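You operate a simulated robot arm through the tools that you are given. There is no shell and no other tool. Be economical: measure what you need, move in short steps, check, and stop when the job is done.

The job below is to be done with a simulated two-armed robot. You get a single attempt, and the scene is never put back.

JOB
Open the wide drawer, take the star sheet from there and leave it on the white tray and shut the drawer again. Open the top chest drawer, take the model cool box and leave it inside, then shut the drawer. Open the third chest drawer from the top, fetch the spool carton and set it in the leads bay and shut the drawer again. Open the narrow drawer. The order is free. Set down upright: model cool box, spool carton.

It is judged by the outcome, as a careful person would: the job done as asked, and still so three seconds after it is handed in. It fails if anything else is knocked over, pushed out of place, dropped, spilled or broken. Flat cloth is picked up by pressing the open fingertips on it (5 to 10 N) and closing them slowly along it; thin cloth reads only 2 to 8 mm in the jaws.

ROBOT AND FRAMES
Two 7-joint arms with fingered hands on one trunk, on a base that drives. Base frame: it is fixed to the floor where the robot stands at the start and does not move with it; the origin is under the middle of the robot, x ahead of it, y to its left, z up; the surface under the hand at the start is at about z = 860. Lengths are in mm, angles in degrees, forces in N, time in s.
The left shoulder is at the start at [20, 123, 1237], the right one opposite. With the tool pointing down near the work surface each hand reaches from about 100 to 480 mm from the robot's upright axis, wherever it stands, measured 20 degrees to its own side. Places, roughly: leads bay [-3300, 700, 500]; model cool box (8x5x6 cm) [100, -1100, 1000]; narrow drawer [200, -500, 800]; spool carton [-750, -1000, 500]; star sheet [500, 0, 750]; third chest drawer [-3000, 500, 600]; top chest drawer [-3000, 500, 900]; top chest drawer inside [-3000, 500, 900]; white tray (13x10x3 cm) [-2000, 2000, 500]; wide drawer [500, -100, 800]. Payload 2.4 kg a hand.
Tool frame (each hand has its own): the origin (TCP) lies between the finger pads and is the grasp point; the fingertips stand 17 mm ahead of it; z points along the fingers, y is the line along which they close. Largest opening 88 mm; the body of the gripper starts 47 mm behind the TCP. The gripper is a hand of 3 fingers: y runs from the thumb to the fingers, the wrist lies at [0, 0, -165] in the tool frame.
Orientation is that of the tool frame in the base frame, as a unit quaternion [x, y, z, w]. With the fingers straight down and closing along the base's y, the tool's x points along the base's -x, its y along +y and its z along -z.

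CONTROLS
- The arms move only by the tool move_arm. It takes "left_plan", "right_plan" or both (then of equal length, played together; a hand with none holds still); each is a list of rows, each a list of 6 numbers: the shift along the base's x, y, z in mm, then the turn, a rotation vector about the base's x, y, z in degrees. In form: [[tx, ty, tz, rx, ry, rz], ...]. A call has 1 to 20 rows; each row shifts and turns the commanded pose from where the row before left it. A row lasts 0.2 s, in which the tool goes at most 50 mm and 8.6 degrees; a call with a longer step from one row to the next is refused whole. Where a pose cannot be reached the arm comes as near as it can. A force on the tool above 40 N (or 10 N above the force at the start of the call, whichever is more), or a blocked arm, ends the call early, and 0.2 s more pass. In this call time passes only in rows, and 0.2 s behind the last. The reply holds the time, the measured pose of the TCP, the force on the tool along the base axes, the opening and the grip force, in the units named above and with some noise, with the torque about the TCP (base axes, N m) and any sound that the robot's microphone picked up.
- Cameras (640 x 400 px; columns grow to the right, rows downward): "scene" is now at [32.7, -20.1, 1666.9]; the picture's right is [-0.35, -0.94, 0.00], its down [-0.87, 0.32, -0.36] and it looks along [0.34, -0.13, -0.93] (base axes); focal length 270 px, centre (320, 200). "left" rides on the left gripper at [-52, 4, -66] in its tool frame; the picture's right is [-0.08, -1.00, 0.00], its down [0.78, -0.07, -0.62] and it looks along [0.62, -0.05, 0.78] (tool axes); focal length 243 px, centre (320, 200). "right" rides on the right gripper at [52, 4, -66] in its tool frame; the picture's right is [-0.08, 1.00, 0.00], its down [-0.78, -0.07, -0.62] and it looks along [-0.62, -0.05, 0.78] (tool axes); focal length 243 px, centre (320, 200). There is no depth. A picture from a camera that has moved, and an enlarged one, comes with that camera's place and axes in the base frame and with its lens.
- get_image(camera): a new picture of that camera. The clock stands still meanwhile.
- move_column(by): slides the trunk up (or, below 0, down) by that many mm; the arms and the scene camera ride with it, the base frame stays. It gives what a move gives, with no picture.
- drive_base(legs): drives the robot by 1 to 6 legs, each [ahead, left, turn to the left] in mm, mm and degrees, along the robot's own axes; the way and the turn of a leg run together, so that a leg with both is an arc; at most 1500 mm and 180 degrees a leg. The arms and the cameras ride along, it lands a little off, and it stops where it bumps. It gives what a move gives.
- finger_targets(finger1, finger2, thumb_bend, hand): sets how far each is bent, from 0 (flat) to 100 (curled in); at 30 the hand is open as for a grip, at 70 the pads meet at the TCP. One left out holds its place. A second passes; each finger stops where it meets its share of the squeeze, and holds until it gets a number again. It is the only way to open and close the hand. It gives what a move gives, with no picture; readings hold the bend of each and the force on the fingers (four entries, about 0 where the hand has none), thumb and palm.
- head_to(pan, tilt): turns the head with the scene camera to pan (to the left, within 120 degrees either way) and tilt (down, from -29 to 69), counted from straight ahead of the robot. It gives what a move gives.
- zoom(camera, box): a new picture of the part [left, top, right, bottom] of that camera's present view, enlarged. The clock stands still meanwhile.
- hand_in(): hands the job in; it is judged then, once.

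Go step by step. Nothing tells you exact positions but the pictures and the camera data: compare them with the known pose of the tool, close in by small moves and look again before you grip or let go. The budget is 196 turns and 192 pictures, counting those below and the enlarged ones. Unless the task says otherwise, let go and move clear before handing in.

The tools are called as a command line: name --argument value ..., lists and objects as JSON in quotes. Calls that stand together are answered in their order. move_arm: Moves the arms, as the interface text tells. Its arguments: {"type":"object","properties":{"left_plan":{"type":"array"},"right_plan":{"type":"array"}},"required":[]} The other tools are called the same way: move_column (by) slides the trunk up or down; finger_targets (finger1, finger2, thumb_bend, hand) moves the fingers one by one; drive_base (legs) drives the base; head_to (pan, tilt) turns the head that bears the scene camera; get_image (camera) takes a picture; zoom (camera, box) takes an enlarged picture of a part of a camera's view; hand_in () hands the job in.

At the start:

```text
time: 0.0
left_ee_pos: [324.6, 22.7, 1021.5]
left_orientation: [0.0, 1.0, 0.0, 0.0]
left_force: [-0.5, 0.4, 0.3]
left_ft_torque: [-0.01, -0.03, -0.03]
left_gripper_width: 87.9
left_grip_force: 0.0
left_shape: jaw
left_bend: [30.0, 30.0, 30.0]
left_finger forces: [0.0, 0.0, 0.0, 0.0, 0.0, 0.0]
right_ee_pos: [252.6, -237.6, 968.2]
right_orientation: [0.0, 1.0, 0.001, 0.0]
right_force: [0.2, -0.2, -0.2]
right_ft_torque: [0.02, 0.01, -0.01]
right_gripper_width: 87.9
right_grip_force: 0.0
right_shape: jaw
right_bend: [30.0, 30.0, 30.0]
right_finger forces: [0.0, 0.1, 0.0, 0.0, 0.0, 0.0]
trunk travel left (down, up): [-450.0, 380.0]
robot x, y, heading: [1.3, 0.7, 0.1]
head pan, tilt: [-20.3, 68.8]
```

scene: 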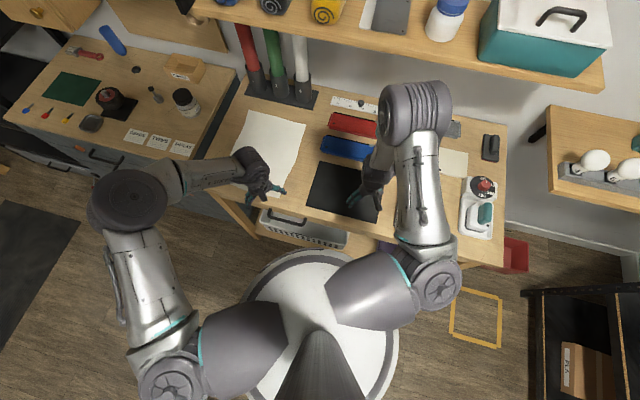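
right: 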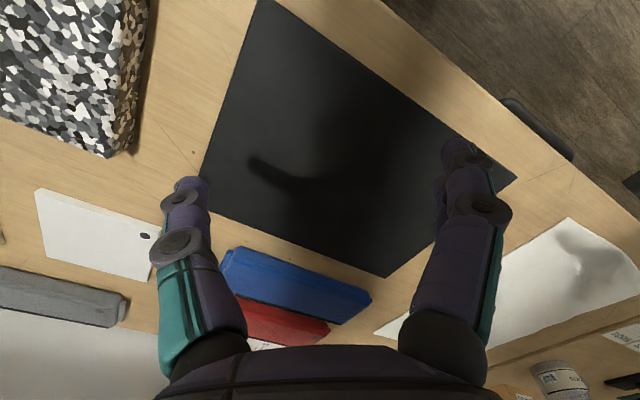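
left: 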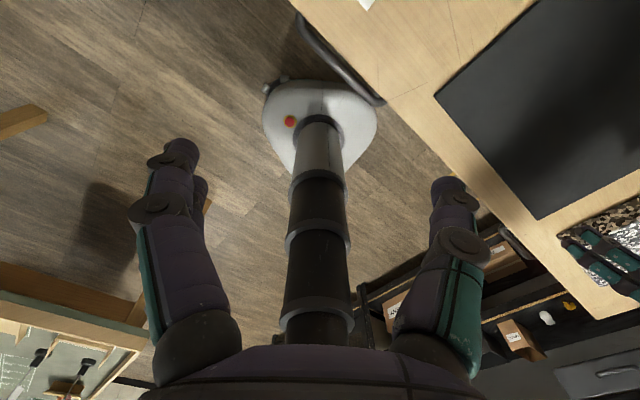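

I see the workbench ahead with a second desk to the left. I'll look around with the head to find the drawers, chest, tray and bays.

head_to --pan 0 --tilt 25

get_image --camera "scene"

head_to --pan -80 --tilt 25

get_image --camera "scene"

head_to --pan 80 --tilt 25

get_image --camera "scene"

head_to --pan 120 --tilt 20

get_image --camera "scene"

head_to --pan -120 --tilt 20

get_image --camera "scene"

```text
time: 1.1
left_ee_pos: [323.7, 22.0, 1020.4]
left_orientation: [0.0, 1.0, 0.0, 0.0]
left_force: [-0.1, -0.4, -0.3]
left_ft_torque: [-0.01, 0.02, 0.02]
left_gripper_width: 88.1
left_grip_force: 0.0
left_shape: jaw
left_bend: [30.0, 30.0, 30.0]
left_finger forces: [0.0, 0.1, 0.0, 0.1, 0.0, 0.0]
right_ee_pos: [251.5, -237.9, 968.4]
right_orientation: [0.001, 1.0, -0.001, 0.0]
right_force: [0.5, 0.1, 0.2]
right_ft_torque: [0.0, 0.03, -0.02]
right_gripper_width: 88.0
right_grip_force: 0.2
right_shape: jaw
right_bend: [30.0, 30.0, 30.0]
right_finger forces: [0.0, 0.0, 0.0, 0.0, 0.0, 0.0]
trunk travel left (down, up): [-450.0, 380.0]
robot x, y, heading: [-1.2, -0.3, 0.1]
head pan, tilt: [0.0, 25.0]
```

```text
188 pictures are left
camera scene: at [72.5, -0.8, 1726.3], right [0.0, -1.0, 0.0], down [-0.42, 0.0, -0.91], along [0.91, 0.0, -0.42], focal length 270 px, centre (320, 200)
```

scene: 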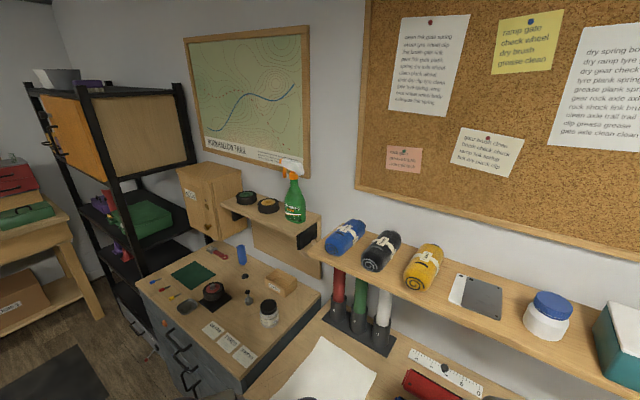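

```text
time: 2.6
left_ee_pos: [325.2, 23.0, 1021.0]
left_orientation: [-0.001, 1.0, 0.0, -0.001]
left_force: [-0.1, -0.5, -0.7]
left_ft_torque: [-0.03, 0.0, 0.0]
left_gripper_width: 88.2
left_grip_force: 0.0
left_shape: jaw
left_bend: [30.0, 30.0, 30.0]
left_finger forces: [0.1, 0.0, 0.1, 0.0, 0.0, 0.0]
right_ee_pos: [252.6, -237.5, 967.9]
right_orientation: [0.0, 1.0, 0.0, 0.0]
right_force: [-1.7, 0.2, -0.7]
right_ft_torque: [-0.03, 0.01, 0.01]
right_gripper_width: 88.0
right_grip_force: 0.0
right_shape: jaw
right_bend: [30.0, 30.0, 30.0]
right_finger forces: [0.0, 0.1, 0.0, 0.0, 0.1, 0.0]
trunk travel left (down, up): [-450.0, 380.0]
robot x, y, heading: [1.3, -0.4, -0.4]
head pan, tilt: [-80.0, 25.0]
```

```text
187 pictures are left
camera scene: at [-3.6, -91.5, 1726.4], right [-0.98, -0.17, 0.0], down [-0.07, 0.42, -0.91], along [0.16, -0.89, -0.42], focal length 270 px, centre (320, 200)
```

scene: 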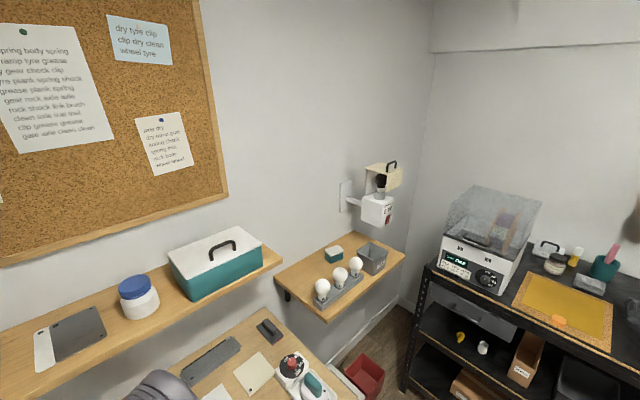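

```text
time: 5.1
left_ee_pos: [324.4, 23.7, 1020.3]
left_orientation: [-0.001, 1.0, 0.0, 0.001]
left_force: [-0.5, -0.2, 0.1]
left_ft_torque: [0.01, 0.02, 0.02]
left_gripper_width: 87.9
left_grip_force: 0.1
left_shape: jaw
left_bend: [30.0, 30.0, 30.0]
left_finger forces: [0.0, 0.0, 0.0, 0.0, 0.0, 0.0]
right_ee_pos: [252.3, -235.8, 968.6]
right_orientation: [0.001, 1.0, 0.001, 0.0]
right_force: [-0.2, -0.6, -0.1]
right_ft_torque: [-0.03, -0.04, -0.01]
right_gripper_width: 87.8
right_grip_force: 0.0
right_shape: jaw
right_bend: [30.0, 30.0, 30.0]
right_finger forces: [0.0, 0.1, 0.0, 0.0, 0.0, 0.0]
trunk travel left (down, up): [-450.0, 380.0]
robot x, y, heading: [0.2, 0.7, -0.2]
head pan, tilt: [80.0, 25.0]
```

```text
186 pictures are left
camera scene: at [-3.7, 89.9, 1726.4], right [0.98, -0.17, 0.0], down [-0.07, -0.42, -0.91], along [0.16, 0.89, -0.42], focal length 270 px, centre (320, 200)
```

scene: 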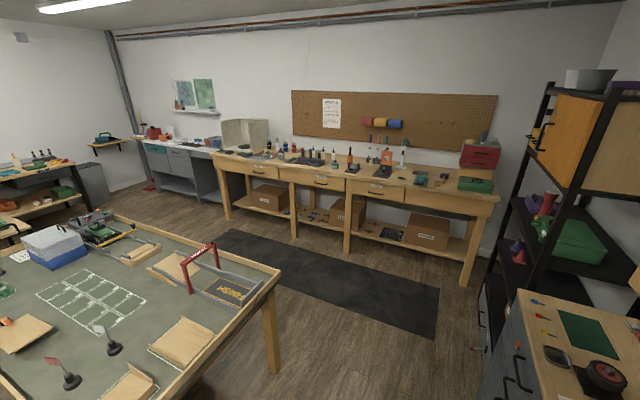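

```text
time: 6.2
left_ee_pos: [324.6, 22.9, 1020.5]
left_orientation: [0.0, 1.0, 0.0, 0.0]
left_force: [0.4, 0.0, -0.1]
left_ft_torque: [-0.02, -0.01, 0.0]
left_gripper_width: 87.7
left_grip_force: 0.0
left_shape: jaw
left_bend: [30.0, 30.0, 30.0]
left_finger forces: [0.1, 0.1, 0.0, 0.0, 0.0, 0.0]
right_ee_pos: [251.8, -238.4, 967.1]
right_orientation: [0.0, 1.0, 0.0, 0.0]
right_force: [0.0, 0.5, -0.5]
right_ft_torque: [0.04, 0.02, 0.0]
right_gripper_width: 88.1
right_grip_force: 0.1
right_shape: jaw
right_bend: [30.0, 30.0, 30.0]
right_finger forces: [0.1, 0.0, 0.0, 0.0, 0.1, 0.0]
trunk travel left (down, up): [-450.0, 380.0]
robot x, y, heading: [-0.6, 4.6, -0.0]
head pan, tilt: [120.0, 20.0]
```

```text
185 pictures are left
camera scene: at [-66.2, 79.9, 1734.5], right [0.87, 0.5, 0.0], down [0.17, -0.3, -0.94], along [-0.47, 0.81, -0.34], focal length 270 px, centre (320, 200)
```

scene: 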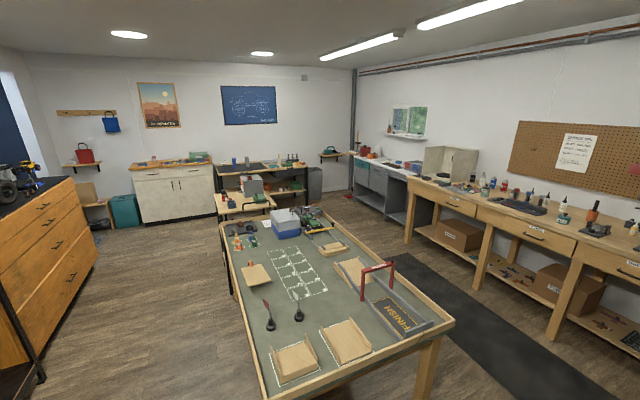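

```text
time: 9.6
left_ee_pos: [325.5, 22.5, 1020.3]
left_orientation: [0.0, 1.0, 0.0, 0.0]
left_force: [-0.2, 0.6, -0.2]
left_ft_torque: [0.01, 0.0, 0.01]
left_gripper_width: 87.9
left_grip_force: 0.0
left_shape: jaw
left_bend: [30.0, 30.0, 30.0]
left_finger forces: [0.0, 0.0, 0.1, 0.0, 0.0, 0.0]
right_ee_pos: [251.7, -237.4, 968.8]
right_orientation: [0.0, 1.0, 0.001, 0.0]
right_force: [0.3, 0.3, -0.8]
right_ft_torque: [-0.01, 0.0, -0.01]
right_gripper_width: 87.7
right_grip_force: 0.1
right_shape: jaw
right_bend: [30.0, 30.0, 30.0]
right_finger forces: [0.1, 0.1, 0.0, 0.1, 0.1, 0.0]
trunk travel left (down, up): [-450.0, 380.0]
robot x, y, heading: [-5.8, 3.7, 0.1]
head pan, tilt: [-120.0, 20.0]
```

```text
184 pictures are left
camera scene: at [-66.2, -81.5, 1734.5], right [-0.87, 0.5, 0.0], down [0.17, 0.3, -0.94], along [-0.47, -0.81, -0.34], focal length 270 px, centre (320, 200)
```

scene: 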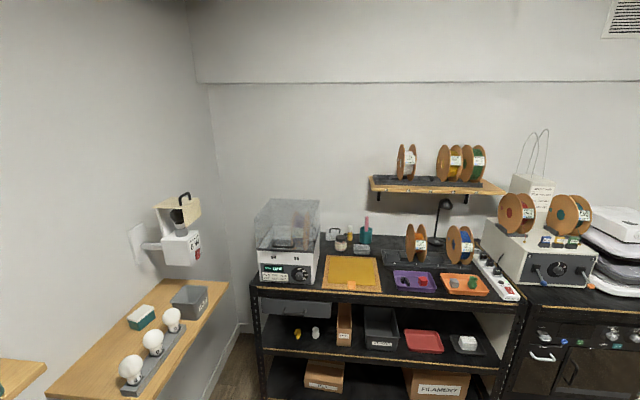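

The model cool box looks like the teal item on the bracket shelf, the spool carton is on the black rack, and the chest is the wooden one behind me. I'll zoom in on the details.

zoom --camera "scene" --box '[240, 220, 540, 400]'

zoom --camera "scene" --box '[50, 260, 250, 400]'

head_to --pan 120 --tilt 20

zoom --camera "scene" --box '[0, 100, 240, 260]'

zoom --camera "scene" --box '[100, 120, 400, 320]'

head_to --pan 0 --tilt 69

get_image --camera "scene"

```text
2.13 times, centred on (390, 310) of scene
camera zoom: at [-66.2, -81.5, 1734.5], right [-0.87, 0.5, 0.0], down [0.17, 0.3, -0.94], along [-0.47, -0.81, -0.34], focal length 575 px, centre (171, -35)
```

zoom: 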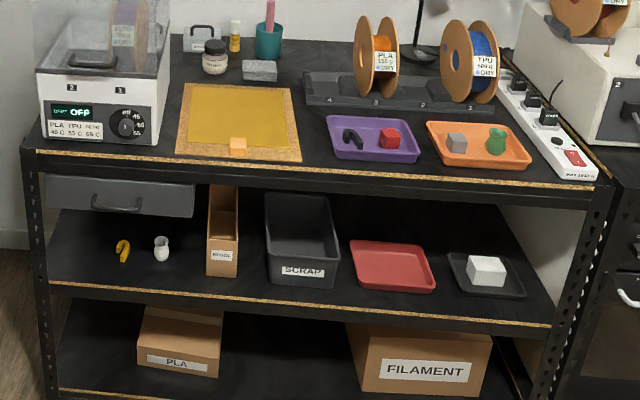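

```text
2.86 times, centred on (150, 330) of scene
camera zoom: at [-66.2, -81.5, 1734.5], right [-0.87, 0.5, 0.0], down [0.17, 0.3, -0.94], along [-0.47, -0.81, -0.34], focal length 770 px, centre (806, -171)
```

zoom: 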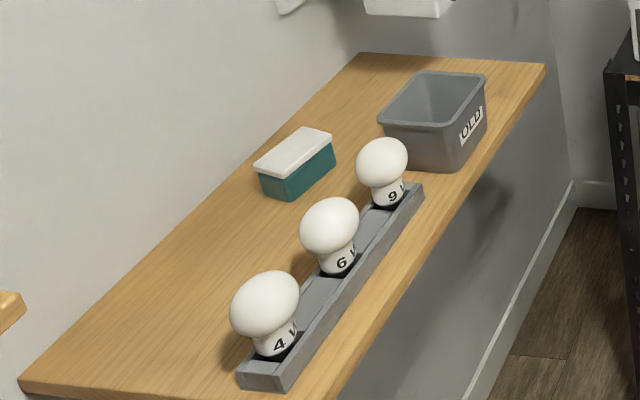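

```text
time: 12.9
left_ee_pos: [324.7, 23.6, 1021.1]
left_orientation: [0.0, 1.0, 0.0, 0.0]
left_force: [-0.4, -0.4, 0.3]
left_ft_torque: [0.0, -0.01, -0.02]
left_gripper_width: 88.1
left_grip_force: 0.0
left_shape: jaw
left_bend: [30.0, 30.0, 30.0]
left_finger forces: [0.1, 0.0, 0.0, 0.0, 0.1, 0.1]
right_ee_pos: [253.1, -236.6, 968.4]
right_orientation: [0.0, 1.0, 0.0, -0.001]
right_force: [0.0, 0.3, -0.3]
right_ft_torque: [0.04, -0.03, 0.02]
right_gripper_width: 88.0
right_grip_force: 0.0
right_shape: jaw
right_bend: [30.0, 30.0, 30.0]
right_finger forces: [0.0, 0.1, 0.1, 0.1, 0.0, 0.1]
trunk travel left (down, up): [-450.0, 380.0]
robot x, y, heading: [-1.5, -3.3, 0.1]
head pan, tilt: [120.0, 20.0]
```

```text
2.50 times, centred on (120, 180) of scene
camera zoom: at [-66.2, 79.9, 1734.5], right [0.87, 0.5, 0.0], down [0.17, -0.3, -0.94], along [-0.47, 0.81, -0.34], focal length 674 px, centre (820, 250)
```

zoom: 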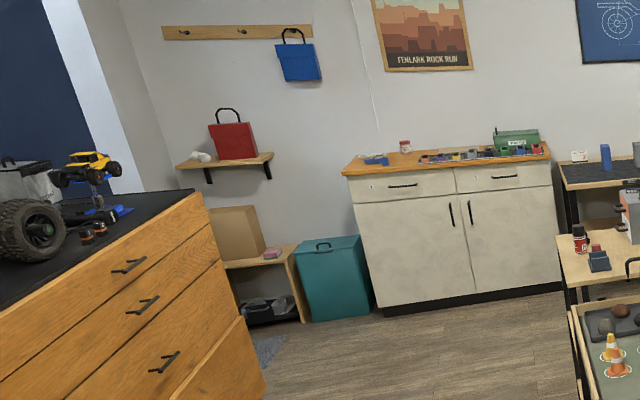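

```text
2.00 times, centred on (250, 220) of scene
camera zoom: at [-66.2, 79.9, 1734.5], right [0.87, 0.5, 0.0], down [0.17, -0.3, -0.94], along [-0.47, 0.81, -0.34], focal length 539 px, centre (460, 160)
```

zoom: 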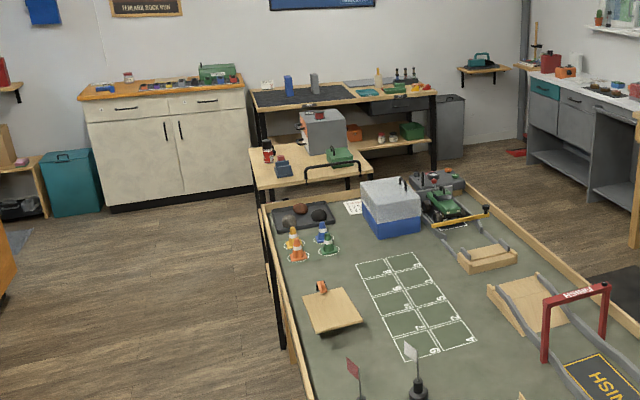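

```text
time: 14.9
left_ee_pos: [324.4, 22.4, 1021.7]
left_orientation: [0.0, 1.0, -0.001, -0.001]
left_force: [-0.6, -0.5, 0.3]
left_ft_torque: [0.0, 0.0, -0.01]
left_gripper_width: 87.6
left_grip_force: 0.0
left_shape: jaw
left_bend: [30.0, 30.0, 30.0]
left_finger forces: [0.0, 0.0, 0.0, 0.0, 0.0, 0.1]
right_ee_pos: [251.3, -237.1, 968.7]
right_orientation: [0.0, 1.0, 0.0, 0.001]
right_force: [-0.2, 0.5, 0.0]
right_ft_torque: [0.01, -0.05, 0.04]
right_gripper_width: 88.2
right_grip_force: 0.0
right_shape: jaw
right_bend: [30.0, 30.0, 30.0]
right_finger forces: [0.0, 0.0, 0.1, 0.1, 0.1, 0.1]
trunk travel left (down, up): [-450.0, 380.0]
robot x, y, heading: [-1.3, -1.6, 0.2]
head pan, tilt: [0.0, 68.8]
```

```text
179 pictures are left
camera scene: at [36.2, -0.7, 1666.9], right [0.0, -1.0, 0.0], down [-0.93, 0.0, -0.36], along [0.36, 0.0, -0.93], focal length 270 px, centre (320, 200)
```

scene: 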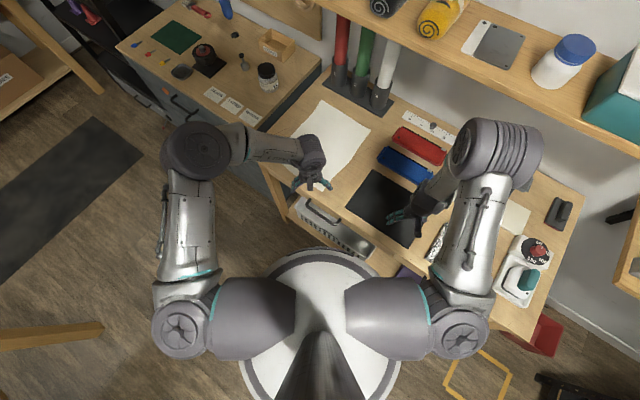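

The bench is rotated by about 36° to the right of my heading. I'll back off, turn to face it and look at the drawer fronts.

drive_base --legs '[[-250, 0, 0], [0, 0, -36]]'

head_to --pan 0 --tilt 50

get_image --camera "scene"

```text
time: 18.5
left_ee_pos: [26.4, -172.6, 1020.9]
left_orientation: [0.31, 0.951, 0.0, 0.001]
left_force: [0.0, -0.8, 0.4]
left_ft_torque: [-0.04, -0.03, 0.0]
left_gripper_width: 88.0
left_grip_force: 0.0
left_shape: jaw
left_bend: [30.0, 30.0, 30.0]
left_finger forces: [0.1, 0.0, 0.0, 0.1, 0.0, 0.0]
right_ee_pos: [-185.8, -339.9, 967.0]
right_orientation: [0.31, 0.951, -0.001, 0.0]
right_force: [0.2, -0.3, -0.2]
right_ft_torque: [-0.01, 0.01, 0.01]
right_gripper_width: 87.8
right_grip_force: 0.0
right_shape: jaw
right_bend: [30.0, 30.0, 30.0]
right_finger forces: [0.0, 0.0, 0.1, 0.1, 0.0, 0.0]
trunk travel left (down, up): [-450.0, 380.0]
robot x, y, heading: [-249.5, -2.1, -36.2]
head pan, tilt: [0.0, 68.8]
```

```text
time: 19.3
left_ee_pos: [26.4, -172.0, 1021.4]
left_orientation: [0.31, 0.951, 0.0, 0.0]
left_force: [0.5, 0.5, 0.1]
left_ft_torque: [0.01, 0.0, -0.01]
left_gripper_width: 88.0
left_grip_force: 0.0
left_shape: jaw
left_bend: [30.0, 30.0, 30.0]
left_finger forces: [0.1, 0.0, 0.0, 0.0, 0.1, 0.1]
right_ee_pos: [-186.6, -339.5, 967.9]
right_orientation: [0.31, 0.951, 0.0, -0.001]
right_force: [-0.2, 0.0, -0.1]
right_ft_torque: [0.01, 0.0, 0.0]
right_gripper_width: 88.1
right_grip_force: 0.1
right_shape: jaw
right_bend: [30.0, 30.0, 30.0]
right_finger forces: [0.1, 0.1, 0.0, 0.1, 0.1, 0.1]
trunk travel left (down, up): [-450.0, 380.0]
robot x, y, heading: [-251.7, 2.2, -36.1]
head pan, tilt: [0.0, 50.0]
```

```text
178 pictures are left
camera scene: at [-204.4, -34.5, 1688.8], right [-0.59, -0.81, 0.0], down [-0.62, 0.45, -0.64], along [0.52, -0.38, -0.77], focal length 270 px, centre (320, 200)
```

scene: 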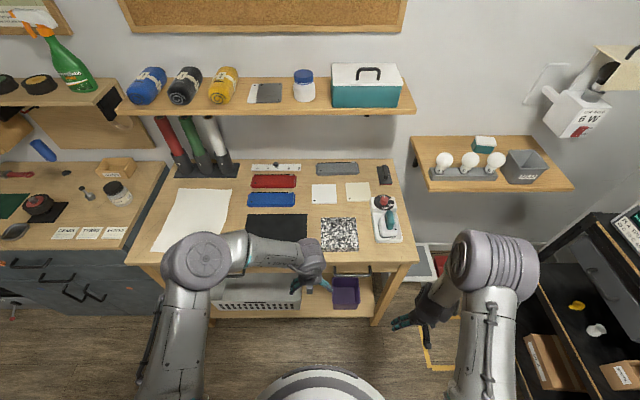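

Now facing the bench squarely. I'll lower the trunk to see the drawer fronts.

move_column --by -350

head_to --pan 0 --tilt 40

get_image --camera "scene"

get_image --camera "right"

```text
time: 22.7
left_ee_pos: [26.3, -172.0, 671.0]
left_orientation: [0.31, 0.951, 0.0, 0.0]
left_force: [-0.4, -0.1, -0.2]
left_ft_torque: [0.0, -0.02, -0.02]
left_gripper_width: 87.6
left_grip_force: 0.1
left_shape: jaw
left_bend: [30.0, 30.0, 30.0]
left_finger forces: [0.0, 0.0, 0.1, 0.0, 0.0, 0.0]
right_ee_pos: [-186.2, -339.7, 617.9]
right_orientation: [0.311, 0.951, 0.0, 0.0]
right_force: [0.8, 0.3, -1.1]
right_ft_torque: [-0.02, -0.04, 0.0]
right_gripper_width: 88.1
right_grip_force: 0.1
right_shape: jaw
right_bend: [30.0, 30.0, 30.0]
right_finger forces: [0.0, 0.1, 0.1, 0.0, 0.0, 0.1]
trunk travel left (down, up): [-100.0, 730.0]
robot x, y, heading: [-248.6, -2.3, -36.1]
head pan, tilt: [0.0, 50.0]
```

```text
time: 23.4
left_ee_pos: [25.0, -173.1, 671.6]
left_orientation: [0.309, 0.951, 0.0, 0.0]
left_force: [-0.3, -0.5, -1.0]
left_ft_torque: [-0.01, 0.0, -0.03]
left_gripper_width: 88.1
left_grip_force: 0.0
left_shape: jaw
left_bend: [30.0, 30.0, 30.0]
left_finger forces: [0.0, 0.0, 0.1, 0.0, 0.0, 0.0]
right_ee_pos: [-186.7, -339.6, 619.0]
right_orientation: [0.309, 0.951, 0.0, 0.0]
right_force: [0.0, -0.1, 0.0]
right_ft_torque: [-0.01, 0.01, 0.0]
right_gripper_width: 87.7
right_grip_force: 0.0
right_shape: jaw
right_bend: [30.0, 30.0, 30.0]
right_finger forces: [0.0, 0.1, 0.1, 0.0, 0.1, 0.1]
trunk travel left (down, up): [-100.0, 730.0]
robot x, y, heading: [-248.9, 2.6, -36.2]
head pan, tilt: [0.0, 40.0]
```

```text
177 pictures are left
camera scene: at [-198.0, -39.2, 1353.0], right [-0.59, -0.81, 0.0], down [-0.52, 0.38, -0.77], along [0.62, -0.45, -0.64], focal length 270 px, centre (320, 200)
```

scene: 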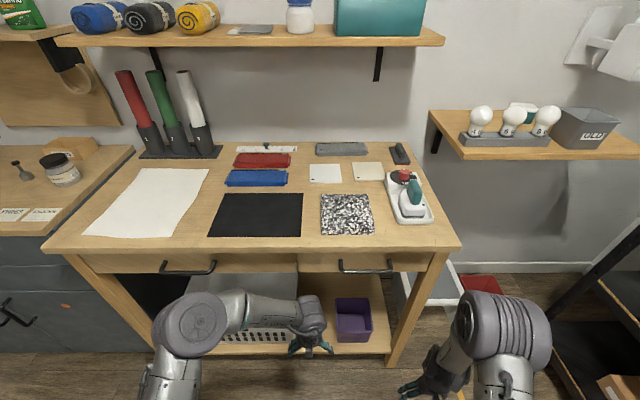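

```text
176 pictures are left
camera right: at [-224.9, -304.9, 685.0], right [0.66, 0.76, 0.0], down [0.59, -0.51, 0.62], along [0.47, -0.41, -0.78], focal length 243 px, centre (320, 200)
```

right: 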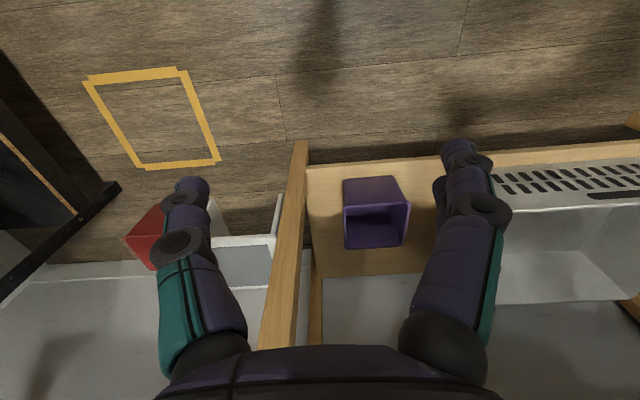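

I can see two drawer handles: the wide one at about v≈182 and the narrow one at about v≈-264 (bench frame). I'll shift left to line up with the wide drawer, then turn the left hand to point forward.

drive_base --legs '[[0, 250, 0]]'

move_arm --left_plan '[[2.2, 3, 8, 1.01, -6.45, -4.62], [2.2, 3, 8, 1.01, -6.45, -4.62], [2.2, 3, 8, 1.01, -6.45, -4.62], [2.2, 3, 8, 1.01, -6.45, -4.62], [2.2, 3, 8, 1.01, -6.45, -4.62], [2.2, 3, 8, 1.01, -6.45, -4.62], [2.2, 3, 8, 1.01, -6.45, -4.62], [2.2, 3, 8, 1.01, -6.45, -4.62], [2.2, 3, 8, 1.01, -6.45, -4.62], [2.2, 3, 8, 1.01, -6.45, -4.62], [2.2, 3, 8, 1.01, -6.45, -4.62], [2.2, 3, 8, 1.01, -6.45, -4.62], [2.2, 3, 8, 1.01, -6.45, -4.62], [2.2, 3, 8, 1.01, -6.45, -4.62], [2.2, 3, 8, 1.01, -6.45, -4.62]]'

get_image --camera "left"

get_image --camera "scene"

```text
time: 25.3
left_ee_pos: [173.5, 28.0, 670.5]
left_orientation: [0.311, 0.95, 0.0, 0.0]
left_force: [0.1, -0.2, 0.3]
left_ft_torque: [-0.01, -0.02, -0.02]
left_gripper_width: 87.8
left_grip_force: 0.1
left_shape: jaw
left_bend: [30.0, 30.0, 30.0]
left_finger forces: [0.0, 0.0, 0.0, 0.0, 0.1, 0.1]
right_ee_pos: [-39.4, -139.1, 618.3]
right_orientation: [0.311, 0.95, 0.0, 0.0]
right_force: [0.4, 1.0, 0.2]
right_ft_torque: [0.0, -0.02, 0.01]
right_gripper_width: 87.9
right_grip_force: 0.1
right_shape: jaw
right_bend: [30.0, 30.0, 30.0]
right_finger forces: [0.0, 0.0, 0.0, 0.1, 0.0, 0.1]
trunk travel left (down, up): [-100.0, 730.0]
robot x, y, heading: [-105.0, 202.6, -36.4]
head pan, tilt: [0.0, 40.0]
```

```text
time: 28.5
left_ee_pos: [206.8, 72.1, 791.2]
left_orientation: [0.63, 0.319, 0.322, 0.631]
left_force: [-1.0, -0.5, 0.8]
left_ft_torque: [-0.01, 0.02, 0.0]
left_gripper_width: 87.9
left_grip_force: 0.1
left_shape: jaw
left_bend: [30.0, 30.0, 30.0]
left_finger forces: [0.0, 0.0, 0.0, 0.0, 0.1, 0.0]
right_ee_pos: [-39.9, -139.9, 617.7]
right_orientation: [0.312, 0.95, 0.0, 0.0]
right_force: [0.2, 0.5, 0.5]
right_ft_torque: [-0.01, 0.01, 0.0]
right_gripper_width: 87.5
right_grip_force: 0.0
right_shape: jaw
right_bend: [30.0, 30.0, 30.0]
right_finger forces: [0.1, 0.0, 0.1, 0.0, 0.0, 0.0]
trunk travel left (down, up): [-100.0, 730.0]
robot x, y, heading: [-106.1, 204.8, -36.1]
head pan, tilt: [0.0, 40.0]
```

```text
175 pictures are left
camera left: at [121.7, 69.9, 795.6], right [-0.05, -0.07, -1.0], down [-0.04, 1.0, -0.06], along [1.0, 0.04, -0.05], focal length 243 px, centre (320, 200)
```

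left: 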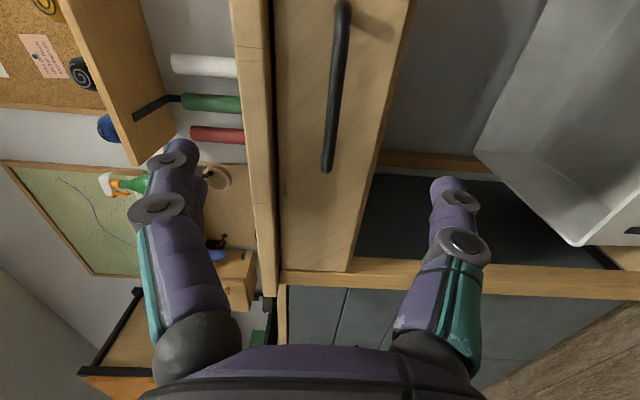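

```text
174 pictures are left
camera scene: at [-50.7, 162.1, 1353.1], right [-0.59, -0.81, 0.0], down [-0.52, 0.38, -0.77], along [0.62, -0.45, -0.64], focal length 270 px, centre (320, 200)
```

scene: 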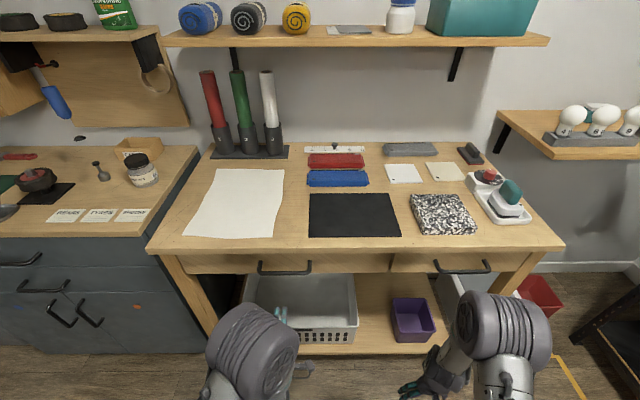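

The wide handle is at about u=283, v=184, z=778. I'll half-close the fingers and approach it.

finger_targets --hand "left" --finger1 44 --finger2 44 --thumb_bend 44

move_arm --left_plan '[[18, -11, -3, 0, 0, 0], [18, -11, -3, 0, 0, 0], [18, -13, -3, 0, 0, 0], [18, -13, -2, 0, 0, 0], [18, -13, -2, 0, 0, 0]]'

get_image --camera "left"

```text
time: 29.5
left_ee_pos: [205.3, 71.4, 790.8]
left_orientation: [0.631, 0.319, 0.321, 0.63]
left_force: [0.4, -0.3, -0.1]
left_ft_torque: [0.0, -0.02, 0.0]
left_gripper_width: 54.0
left_grip_force: 0.0
left_shape: fingers
left_bend: [44.0, 44.0, 44.0]
left_finger forces: [0.1, 0.0, 0.1, 0.0, 0.0, 0.0]
right_ee_pos: [-41.0, -138.3, 617.6]
right_orientation: [0.311, 0.95, 0.0, 0.0]
right_force: [0.2, -0.3, 0.6]
right_ft_torque: [0.01, 0.01, 0.0]
right_gripper_width: 87.6
right_grip_force: 0.0
right_shape: jaw
right_bend: [30.0, 30.0, 30.0]
right_finger forces: [0.1, 0.1, 0.1, 0.1, 0.1, 0.1]
trunk travel left (down, up): [-100.0, 730.0]
robot x, y, heading: [-102.2, 203.9, -36.4]
head pan, tilt: [0.0, 40.0]
```

```text
time: 30.7
left_ee_pos: [295.6, 11.7, 778.0]
left_orientation: [0.631, 0.319, 0.322, 0.63]
left_force: [-0.3, 0.0, -0.3]
left_ft_torque: [0.0, 0.0, -0.03]
left_gripper_width: 54.3
left_grip_force: 0.1
left_shape: fingers
left_bend: [44.0, 44.0, 44.0]
left_finger forces: [0.0, 0.1, 0.0, 0.0, 0.0, 0.0]
right_ee_pos: [-39.6, -138.6, 619.5]
right_orientation: [0.312, 0.95, 0.0, 0.001]
right_force: [-0.9, -0.5, 0.0]
right_ft_torque: [-0.01, -0.02, 0.01]
right_gripper_width: 87.8
right_grip_force: 0.0
right_shape: jaw
right_bend: [30.0, 30.0, 30.0]
right_finger forces: [0.0, 0.0, 0.1, 0.0, 0.0, 0.0]
trunk travel left (down, up): [-100.0, 730.0]
robot x, y, heading: [-102.9, 200.3, -36.3]
head pan, tilt: [0.0, 40.0]
```

```text
173 pictures are left
camera left: at [211.4, 9.4, 783.0], right [-0.05, -0.07, -1.0], down [-0.04, 1.0, -0.06], along [1.0, 0.04, -0.05], focal length 243 px, centre (320, 200)
```

left: 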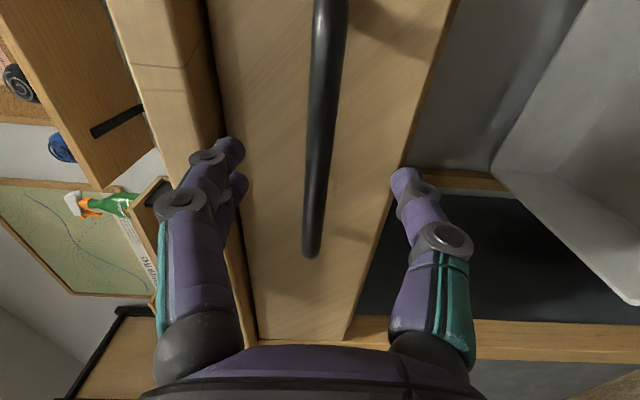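

move_arm --left_plan '[[16.2, -11.8, 0, 0, 0, 0], [16.2, -11.8, 0, 0, 0, 0]]'

get_image --camera "left"

get_image --camera "scene"

```text
time: 31.3
left_ee_pos: [327.8, -12.6, 776.7]
left_orientation: [0.631, 0.319, 0.321, 0.629]
left_force: [0.0, -0.6, 0.3]
left_ft_torque: [-0.02, 0.01, 0.02]
left_gripper_width: 54.0
left_grip_force: 0.0
left_shape: fingers
left_bend: [44.0, 44.0, 44.0]
left_finger forces: [0.0, 0.0, 0.1, 0.1, 0.0, 0.1]
right_ee_pos: [-40.3, -137.7, 618.3]
right_orientation: [0.312, 0.95, 0.001, 0.0]
right_force: [0.5, 0.6, -0.1]
right_ft_torque: [-0.02, -0.04, 0.02]
right_gripper_width: 87.9
right_grip_force: 0.1
right_shape: jaw
right_bend: [30.0, 30.0, 30.0]
right_finger forces: [0.0, 0.1, 0.0, 0.0, 0.0, 0.0]
trunk travel left (down, up): [-100.0, 730.0]
robot x, y, heading: [-103.8, 199.5, -36.4]
head pan, tilt: [0.0, 40.0]
```

```text
172 pictures are left
camera left: at [244.0, -15.0, 781.9], right [-0.05, -0.06, -1.0], down [-0.04, 1.0, -0.06], along [1.0, 0.04, -0.05], focal length 243 px, centre (320, 200)
```

left: 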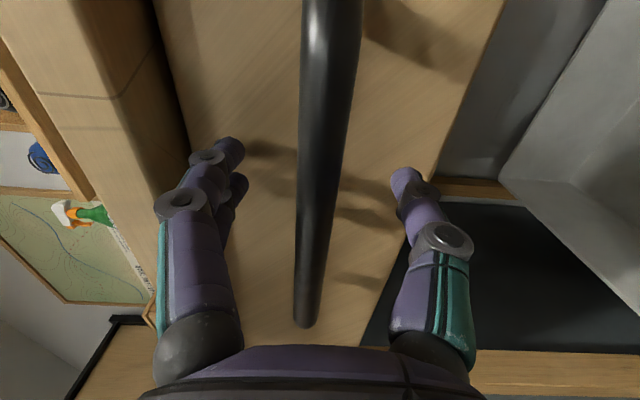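

```text
171 pictures are left
camera scene: at [-50.7, 162.1, 1353.0], right [-0.59, -0.81, 0.0], down [-0.52, 0.38, -0.77], along [0.62, -0.45, -0.64], focal length 270 px, centre (320, 200)
```

scene: 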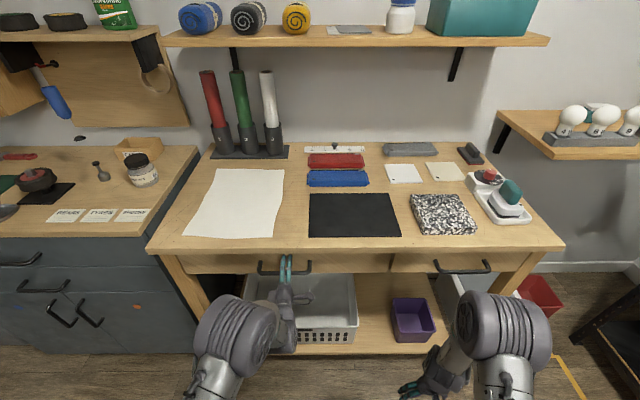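

finger_targets --hand "left" --finger1 75 --finger2 75 --thumb_bend 75

move_arm --left_plan '[[-12.1, 8.8, 0, 0, 0, 0], [-12.1, 8.8, 0, 0, 0, 0]]'

get_image --camera "scene"

```text
time: 32.3
left_ee_pos: [327.1, -12.5, 778.1]
left_orientation: [0.632, 0.32, 0.321, 0.629]
left_force: [0.2, -0.9, -0.3]
left_ft_torque: [0.03, -0.02, 0.0]
left_gripper_width: 0.2
left_grip_force: 0.0
left_shape: fingers
left_bend: [74.0, 74.0, 73.0]
left_finger forces: [0.0, 0.1, 0.0, 0.0, 0.0, 0.1]
right_ee_pos: [-40.3, -137.9, 617.1]
right_orientation: [0.311, 0.95, 0.0, -0.001]
right_force: [0.6, -0.1, -0.6]
right_ft_torque: [-0.04, 0.02, -0.01]
right_gripper_width: 88.0
right_grip_force: 0.0
right_shape: jaw
right_bend: [30.0, 30.0, 30.0]
right_finger forces: [0.0, 0.1, 0.0, 0.1, 0.0, 0.0]
trunk travel left (down, up): [-100.0, 730.0]
robot x, y, heading: [-103.5, 203.2, -36.2]
head pan, tilt: [0.0, 40.0]
```

```text
time: 32.9
left_ee_pos: [303.7, 4.9, 778.4]
left_orientation: [0.632, 0.319, 0.321, 0.629]
left_force: [0.4, -0.9, -0.3]
left_ft_torque: [0.0, -0.03, 0.01]
left_gripper_width: 0.3
left_grip_force: 0.0
left_shape: fingers
left_bend: [74.0, 74.0, 73.0]
left_finger forces: [0.0, 0.0, 0.0, 0.0, 0.0, 0.0]
right_ee_pos: [-40.5, -138.5, 617.8]
right_orientation: [0.313, 0.95, 0.0, 0.0]
right_force: [0.3, 0.3, -0.2]
right_ft_torque: [0.05, 0.0, -0.05]
right_gripper_width: 87.8
right_grip_force: 0.1
right_shape: jaw
right_bend: [30.0, 30.0, 30.0]
right_finger forces: [0.1, 0.0, 0.0, 0.1, 0.0, 0.0]
trunk travel left (down, up): [-100.0, 730.0]
robot x, y, heading: [-102.5, 203.7, -36.4]
head pan, tilt: [0.0, 40.0]
```

```text
170 pictures are left
camera scene: at [-50.6, 162.1, 1353.0], right [-0.59, -0.81, 0.0], down [-0.52, 0.38, -0.77], along [0.62, -0.45, -0.64], focal length 270 px, centre (320, 200)
```

scene: 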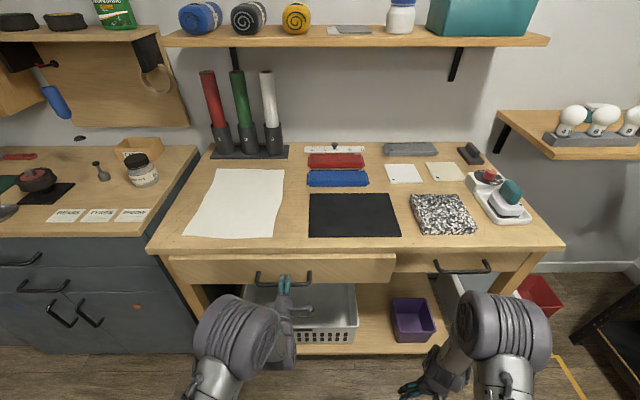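

The drawer has moved, with the fingers hooked behind the bar. I'll keep pulling.

move_arm --left_plan '[[-16.2, 11.8, 0, 0, 0, 0], [-16.2, 11.8, 0, 0, 0, 0], [-16.2, 11.8, 0, 0, 0, 0], [-16.2, 11.8, 0, 0, 0, 0], [-16.2, 11.8, 0, 0, 0, 0], [-16.2, 11.8, 0, 0, 0, 0], [-16.2, 11.8, 0, 0, 0, 0], [-16.2, 11.8, 0, 0, 0, 0], [-16.2, 11.8, 0, 0, 0, 0]]'

get_image --camera "scene"

```text
time: 34.9
left_ee_pos: [185.2, 85.7, 775.3]
left_orientation: [0.632, 0.32, 0.322, 0.628]
left_force: [-0.2, 0.1, -0.1]
left_ft_torque: [0.02, -0.01, 0.0]
left_gripper_width: 0.0
left_grip_force: 0.2
left_shape: fingers
left_bend: [74.0, 74.0, 74.0]
left_finger forces: [0.1, 0.0, 0.0, 0.0, 0.1, 0.0]
left hand out of reach, approached as far as the arm can: row 8, 9
right_ee_pos: [-40.0, -138.9, 617.0]
right_orientation: [0.312, 0.95, 0.0, 0.0]
right_force: [-0.1, 1.0, 0.1]
right_ft_torque: [0.05, 0.03, 0.02]
right_gripper_width: 87.9
right_grip_force: 0.0
right_shape: jaw
right_bend: [30.0, 30.0, 30.0]
right_finger forces: [0.0, 0.0, 0.0, 0.0, 0.1, 0.0]
trunk travel left (down, up): [-100.0, 730.0]
robot x, y, heading: [-105.1, 198.7, -36.4]
head pan, tilt: [0.0, 40.0]
```

```text
169 pictures are left
camera scene: at [-50.8, 162.1, 1353.1], right [-0.59, -0.81, 0.0], down [-0.52, 0.38, -0.77], along [0.62, -0.45, -0.64], focal length 270 px, centre (320, 200)
```

scene: 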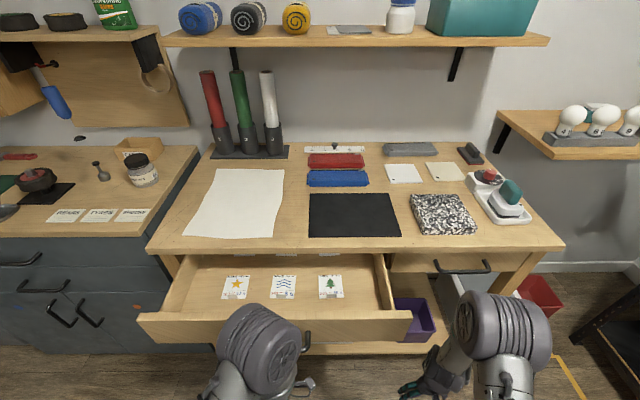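

zoom --camera "scene" --box '[150, 235, 430, 345]'

```text
2.29 times, centred on (290, 290) of scene
camera zoom: at [-50.8, 162.1, 1353.1], right [-0.59, -0.81, 0.0], down [-0.52, 0.38, -0.77], along [0.62, -0.45, -0.64], focal length 616 px, centre (389, -6)
```

zoom: 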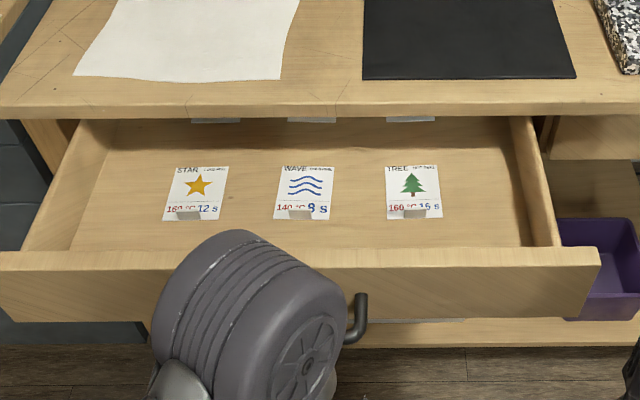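

The cards stand in the drawer, and something pale sits at the back. I'll pull a little more by driving back 110 mm to see.

drive_base --legs '[[-110, 0, 0]]'

get_image --camera "scene"

```text
time: 36.0
left_ee_pos: [97.6, 151.0, 774.3]
left_orientation: [0.631, 0.321, 0.321, 0.629]
left_force: [0.0, 0.2, -0.1]
left_ft_torque: [0.01, 0.0, -0.02]
left_gripper_width: 0.0
left_grip_force: 0.1
left_shape: fingers
left_bend: [74.0, 74.0, 74.0]
left_finger forces: [0.0, 0.0, 0.0, 0.1, 0.1, 0.0]
right_ee_pos: [-128.5, -73.8, 617.9]
right_orientation: [0.311, 0.951, 0.0, 0.0]
right_force: [-0.2, 0.6, -0.9]
right_ft_torque: [0.01, -0.01, -0.02]
right_gripper_width: 87.8
right_grip_force: 0.1
right_shape: jaw
right_bend: [30.0, 30.0, 30.0]
right_finger forces: [0.1, 0.0, 0.0, 0.0, 0.0, 0.0]
trunk travel left (down, up): [-100.0, 730.0]
robot x, y, heading: [-191.0, 265.4, -36.1]
head pan, tilt: [0.0, 40.0]
```

```text
167 pictures are left
camera scene: at [-139.3, 227.1, 1353.1], right [-0.59, -0.81, 0.0], down [-0.52, 0.38, -0.77], along [0.62, -0.45, -0.64], focal length 270 px, centre (320, 200)
```

scene: 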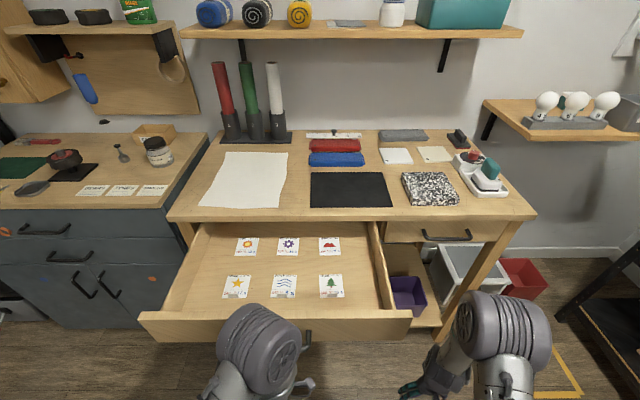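

zoom --camera "scene" --box '[200, 225, 360, 310]'

```text
4.00 times, centred on (280, 268) of scene
camera zoom: at [-139.3, 227.1, 1353.1], right [-0.59, -0.81, 0.0], down [-0.52, 0.38, -0.77], along [0.62, -0.45, -0.64], focal length 1078 px, centre (480, -70)
```

zoom: 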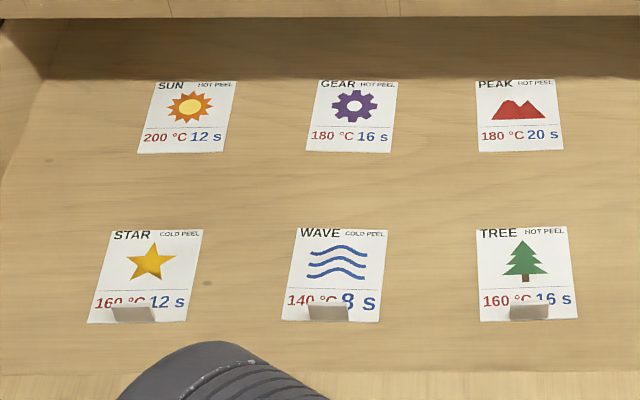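

Each front sheet has a small raised tab. I'll release the handle, back off slightly and raise the trunk to work from above.

finger_targets --hand "left" --finger1 30 --finger2 30 --thumb_bend 30

drive_base --legs '[[-60, 0, 0]]'

get_image --camera "left"

```text
time: 37.0
left_ee_pos: [96.3, 150.9, 774.4]
left_orientation: [0.631, 0.32, 0.322, 0.629]
left_force: [0.4, -0.6, 0.4]
left_ft_torque: [0.01, 0.02, 0.0]
left_gripper_width: 84.0
left_grip_force: 0.0
left_shape: fingers
left_bend: [30.0, 30.0, 30.0]
left_finger forces: [0.0, 0.0, 0.0, 0.1, 0.0, 0.1]
right_ee_pos: [-128.3, -73.1, 619.0]
right_orientation: [0.31, 0.951, 0.0, 0.0]
right_force: [0.1, 0.7, 0.2]
right_ft_torque: [-0.02, -0.04, 0.02]
right_gripper_width: 88.0
right_grip_force: 0.0
right_shape: jaw
right_bend: [30.0, 30.0, 30.0]
right_finger forces: [0.1, 0.1, 0.0, 0.1, 0.0, 0.0]
trunk travel left (down, up): [-100.0, 730.0]
robot x, y, heading: [-187.8, 266.5, -36.0]
head pan, tilt: [0.0, 40.0]
```

```text
time: 38.0
left_ee_pos: [49.5, 187.6, 775.3]
left_orientation: [0.631, 0.321, 0.322, 0.629]
left_force: [-0.7, -0.9, 0.4]
left_ft_torque: [-0.03, -0.04, -0.03]
left_gripper_width: 84.0
left_grip_force: 0.2
left_shape: fingers
left_bend: [30.0, 30.0, 30.0]
left_finger forces: [0.1, 0.1, 0.1, 0.0, 0.0, 0.0]
right_ee_pos: [-175.1, -37.9, 617.6]
right_orientation: [0.309, 0.951, 0.0, -0.001]
right_force: [0.5, -0.4, 0.4]
right_ft_torque: [-0.01, 0.0, -0.02]
right_gripper_width: 87.8
right_grip_force: 0.1
right_shape: jaw
right_bend: [30.0, 30.0, 30.0]
right_finger forces: [0.1, 0.1, 0.0, 0.1, 0.1, 0.1]
trunk travel left (down, up): [-100.0, 730.0]
robot x, y, heading: [-239.3, 304.7, -36.2]
head pan, tilt: [0.0, 40.0]
```

```text
165 pictures are left
camera left: at [-35.0, 184.3, 779.7], right [-0.05, -0.07, -1.0], down [-0.04, 1.0, -0.06], along [1.0, 0.04, -0.05], focal length 243 px, centre (320, 200)
```

left: 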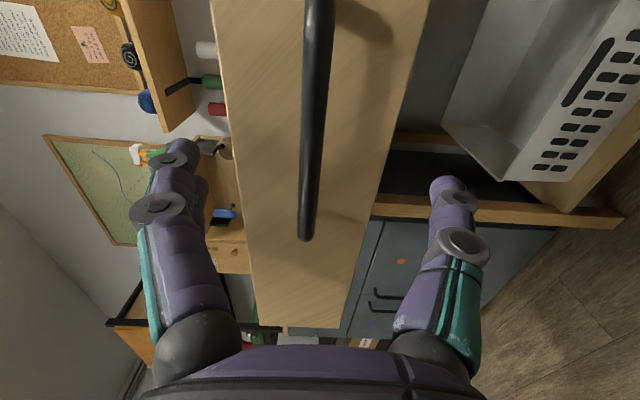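

move_column --by 350

move_arm --left_plan '[[4, 0, 0, 4.82, 6.61, 0], [4, 0, 0, 4.82, 6.61, 0], [4, 0, 0, 4.82, 6.61, 0], [4, 0, 0, 4.82, 6.61, 0], [4, 0, 0, 4.82, 6.61, 0], [4, 0, 0, 4.82, 6.61, 0], [4, 0, 0, 4.82, 6.61, 0], [4, 0, 0, 4.82, 6.61, 0], [4, 0, 0, 4.82, 6.61, 0], [4, 0, 0, 4.82, 6.61, 0], [4, 0, 0, 4.82, 6.61, 0]]'

drive_base --legs '[[150, 0, 0]]'

head_to --pan 10 --tilt 60

get_image --camera "scene"

get_image --camera "left"

```text
time: 41.4
left_ee_pos: [48.6, 186.9, 1125.3]
left_orientation: [0.631, 0.321, 0.322, 0.629]
left_force: [0.2, -0.6, 0.6]
left_ft_torque: [-0.02, -0.01, -0.01]
left_gripper_width: 84.0
left_grip_force: 0.2
left_shape: fingers
left_bend: [30.0, 30.0, 30.0]
left_finger forces: [0.1, 0.0, 0.1, 0.0, 0.0, 0.1]
right_ee_pos: [-177.0, -38.9, 967.6]
right_orientation: [0.31, 0.951, 0.0, 0.0]
right_force: [0.3, -0.3, 0.2]
right_ft_torque: [0.02, 0.02, -0.05]
right_gripper_width: 87.9
right_grip_force: 0.0
right_shape: jaw
right_bend: [30.0, 30.0, 30.0]
right_finger forces: [0.0, 0.1, 0.0, 0.1, 0.1, 0.0]
trunk travel left (down, up): [-450.0, 380.0]
robot x, y, heading: [-241.9, 304.1, -36.1]
head pan, tilt: [0.0, 40.0]
```

```text
time: 43.8
left_ee_pos: [97.8, 173.2, 1116.9]
left_orientation: [0.892, 0.452, 0.002, -0.002]
left_force: [1.0, 0.4, 0.0]
left_ft_torque: [-0.02, 0.03, -0.03]
left_gripper_width: 84.3
left_grip_force: 0.1
left_shape: fingers
left_bend: [30.0, 30.0, 30.0]
left_finger forces: [0.1, 0.1, 0.0, 0.1, 0.1, 0.0]
left hand out of reach, approached as far as the arm can: row 1, 2
right_ee_pos: [-175.9, -38.6, 967.8]
right_orientation: [0.31, 0.951, 0.0, 0.0]
right_force: [0.8, 0.1, -0.7]
right_ft_torque: [0.0, -0.03, -0.02]
right_gripper_width: 87.8
right_grip_force: 0.1
right_shape: jaw
right_bend: [30.0, 30.0, 30.0]
right_finger forces: [0.0, 0.0, 0.0, 0.0, 0.0, 0.0]
trunk travel left (down, up): [-450.0, 380.0]
robot x, y, heading: [-238.6, 301.9, -36.0]
head pan, tilt: [0.0, 40.0]
```

```text
time: 45.2
left_ee_pos: [221.2, 81.7, 1116.6]
left_orientation: [0.892, 0.451, 0.0, -0.003]
left_force: [-0.5, -0.6, 0.8]
left_ft_torque: [0.01, 0.04, 0.01]
left_gripper_width: 84.3
left_grip_force: 0.1
left_shape: fingers
left_bend: [30.0, 30.0, 30.0]
left_finger forces: [0.0, 0.0, 0.0, 0.1, 0.0, 0.0]
right_ee_pos: [-52.8, -127.5, 967.8]
right_orientation: [0.311, 0.95, 0.001, -0.001]
right_force: [0.5, -0.3, 0.1]
right_ft_torque: [-0.02, 0.03, -0.04]
right_gripper_width: 87.9
right_grip_force: 0.1
right_shape: jaw
right_bend: [30.0, 30.0, 30.0]
right_finger forces: [0.1, 0.0, 0.0, 0.1, 0.1, 0.0]
trunk travel left (down, up): [-450.0, 380.0]
robot x, y, heading: [-117.5, 210.7, -36.2]
head pan, tilt: [0.0, 40.0]
```

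```text
time: 46.0
left_ee_pos: [219.8, 83.0, 1117.6]
left_orientation: [0.892, 0.452, 0.001, -0.001]
left_force: [-0.6, 0.9, -0.4]
left_ft_torque: [-0.02, -0.03, 0.02]
left_gripper_width: 84.5
left_grip_force: 0.2
left_shape: fingers
left_bend: [30.0, 30.0, 30.0]
left_finger forces: [0.1, 0.0, 0.1, 0.1, 0.1, 0.0]
right_ee_pos: [-54.4, -128.8, 967.6]
right_orientation: [0.311, 0.95, 0.001, 0.0]
right_force: [0.4, 0.2, 0.0]
right_ft_torque: [0.0, -0.01, -0.01]
right_gripper_width: 88.1
right_grip_force: 0.0
right_shape: jaw
right_bend: [30.0, 30.0, 30.0]
right_finger forces: [0.0, 0.0, 0.0, 0.0, 0.1, 0.0]
trunk travel left (down, up): [-450.0, 380.0]
robot x, y, heading: [-114.6, 211.8, -36.4]
head pan, tilt: [10.0, 60.0]
```

```text
164 pictures are left
camera scene: at [-73.5, 193.3, 1676.4], right [-0.44, -0.9, 0.0], down [-0.78, 0.38, -0.5], along [0.45, -0.22, -0.87], focal length 270 px, centre (320, 200)
```

scene: 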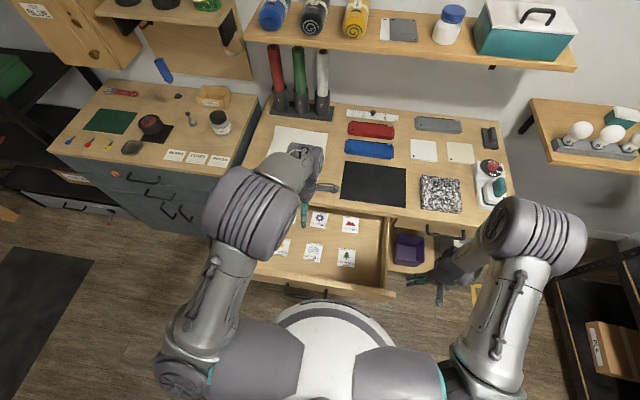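

```text
163 pictures are left
camera left: at [192.1, 38.8, 1183.4], right [-0.85, 0.52, 0.0], down [0.41, 0.67, 0.62], along [0.32, 0.53, -0.78], focal length 243 px, centre (320, 200)
```

left: 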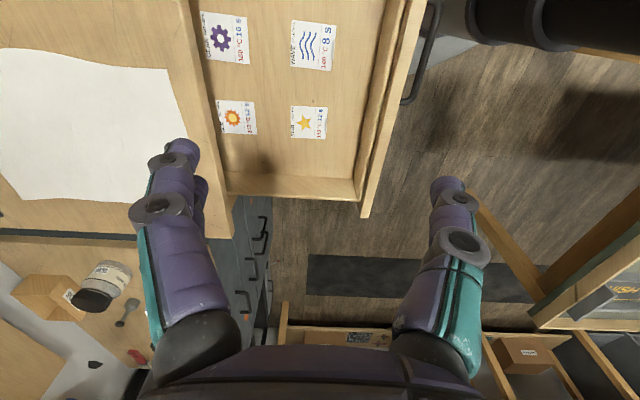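

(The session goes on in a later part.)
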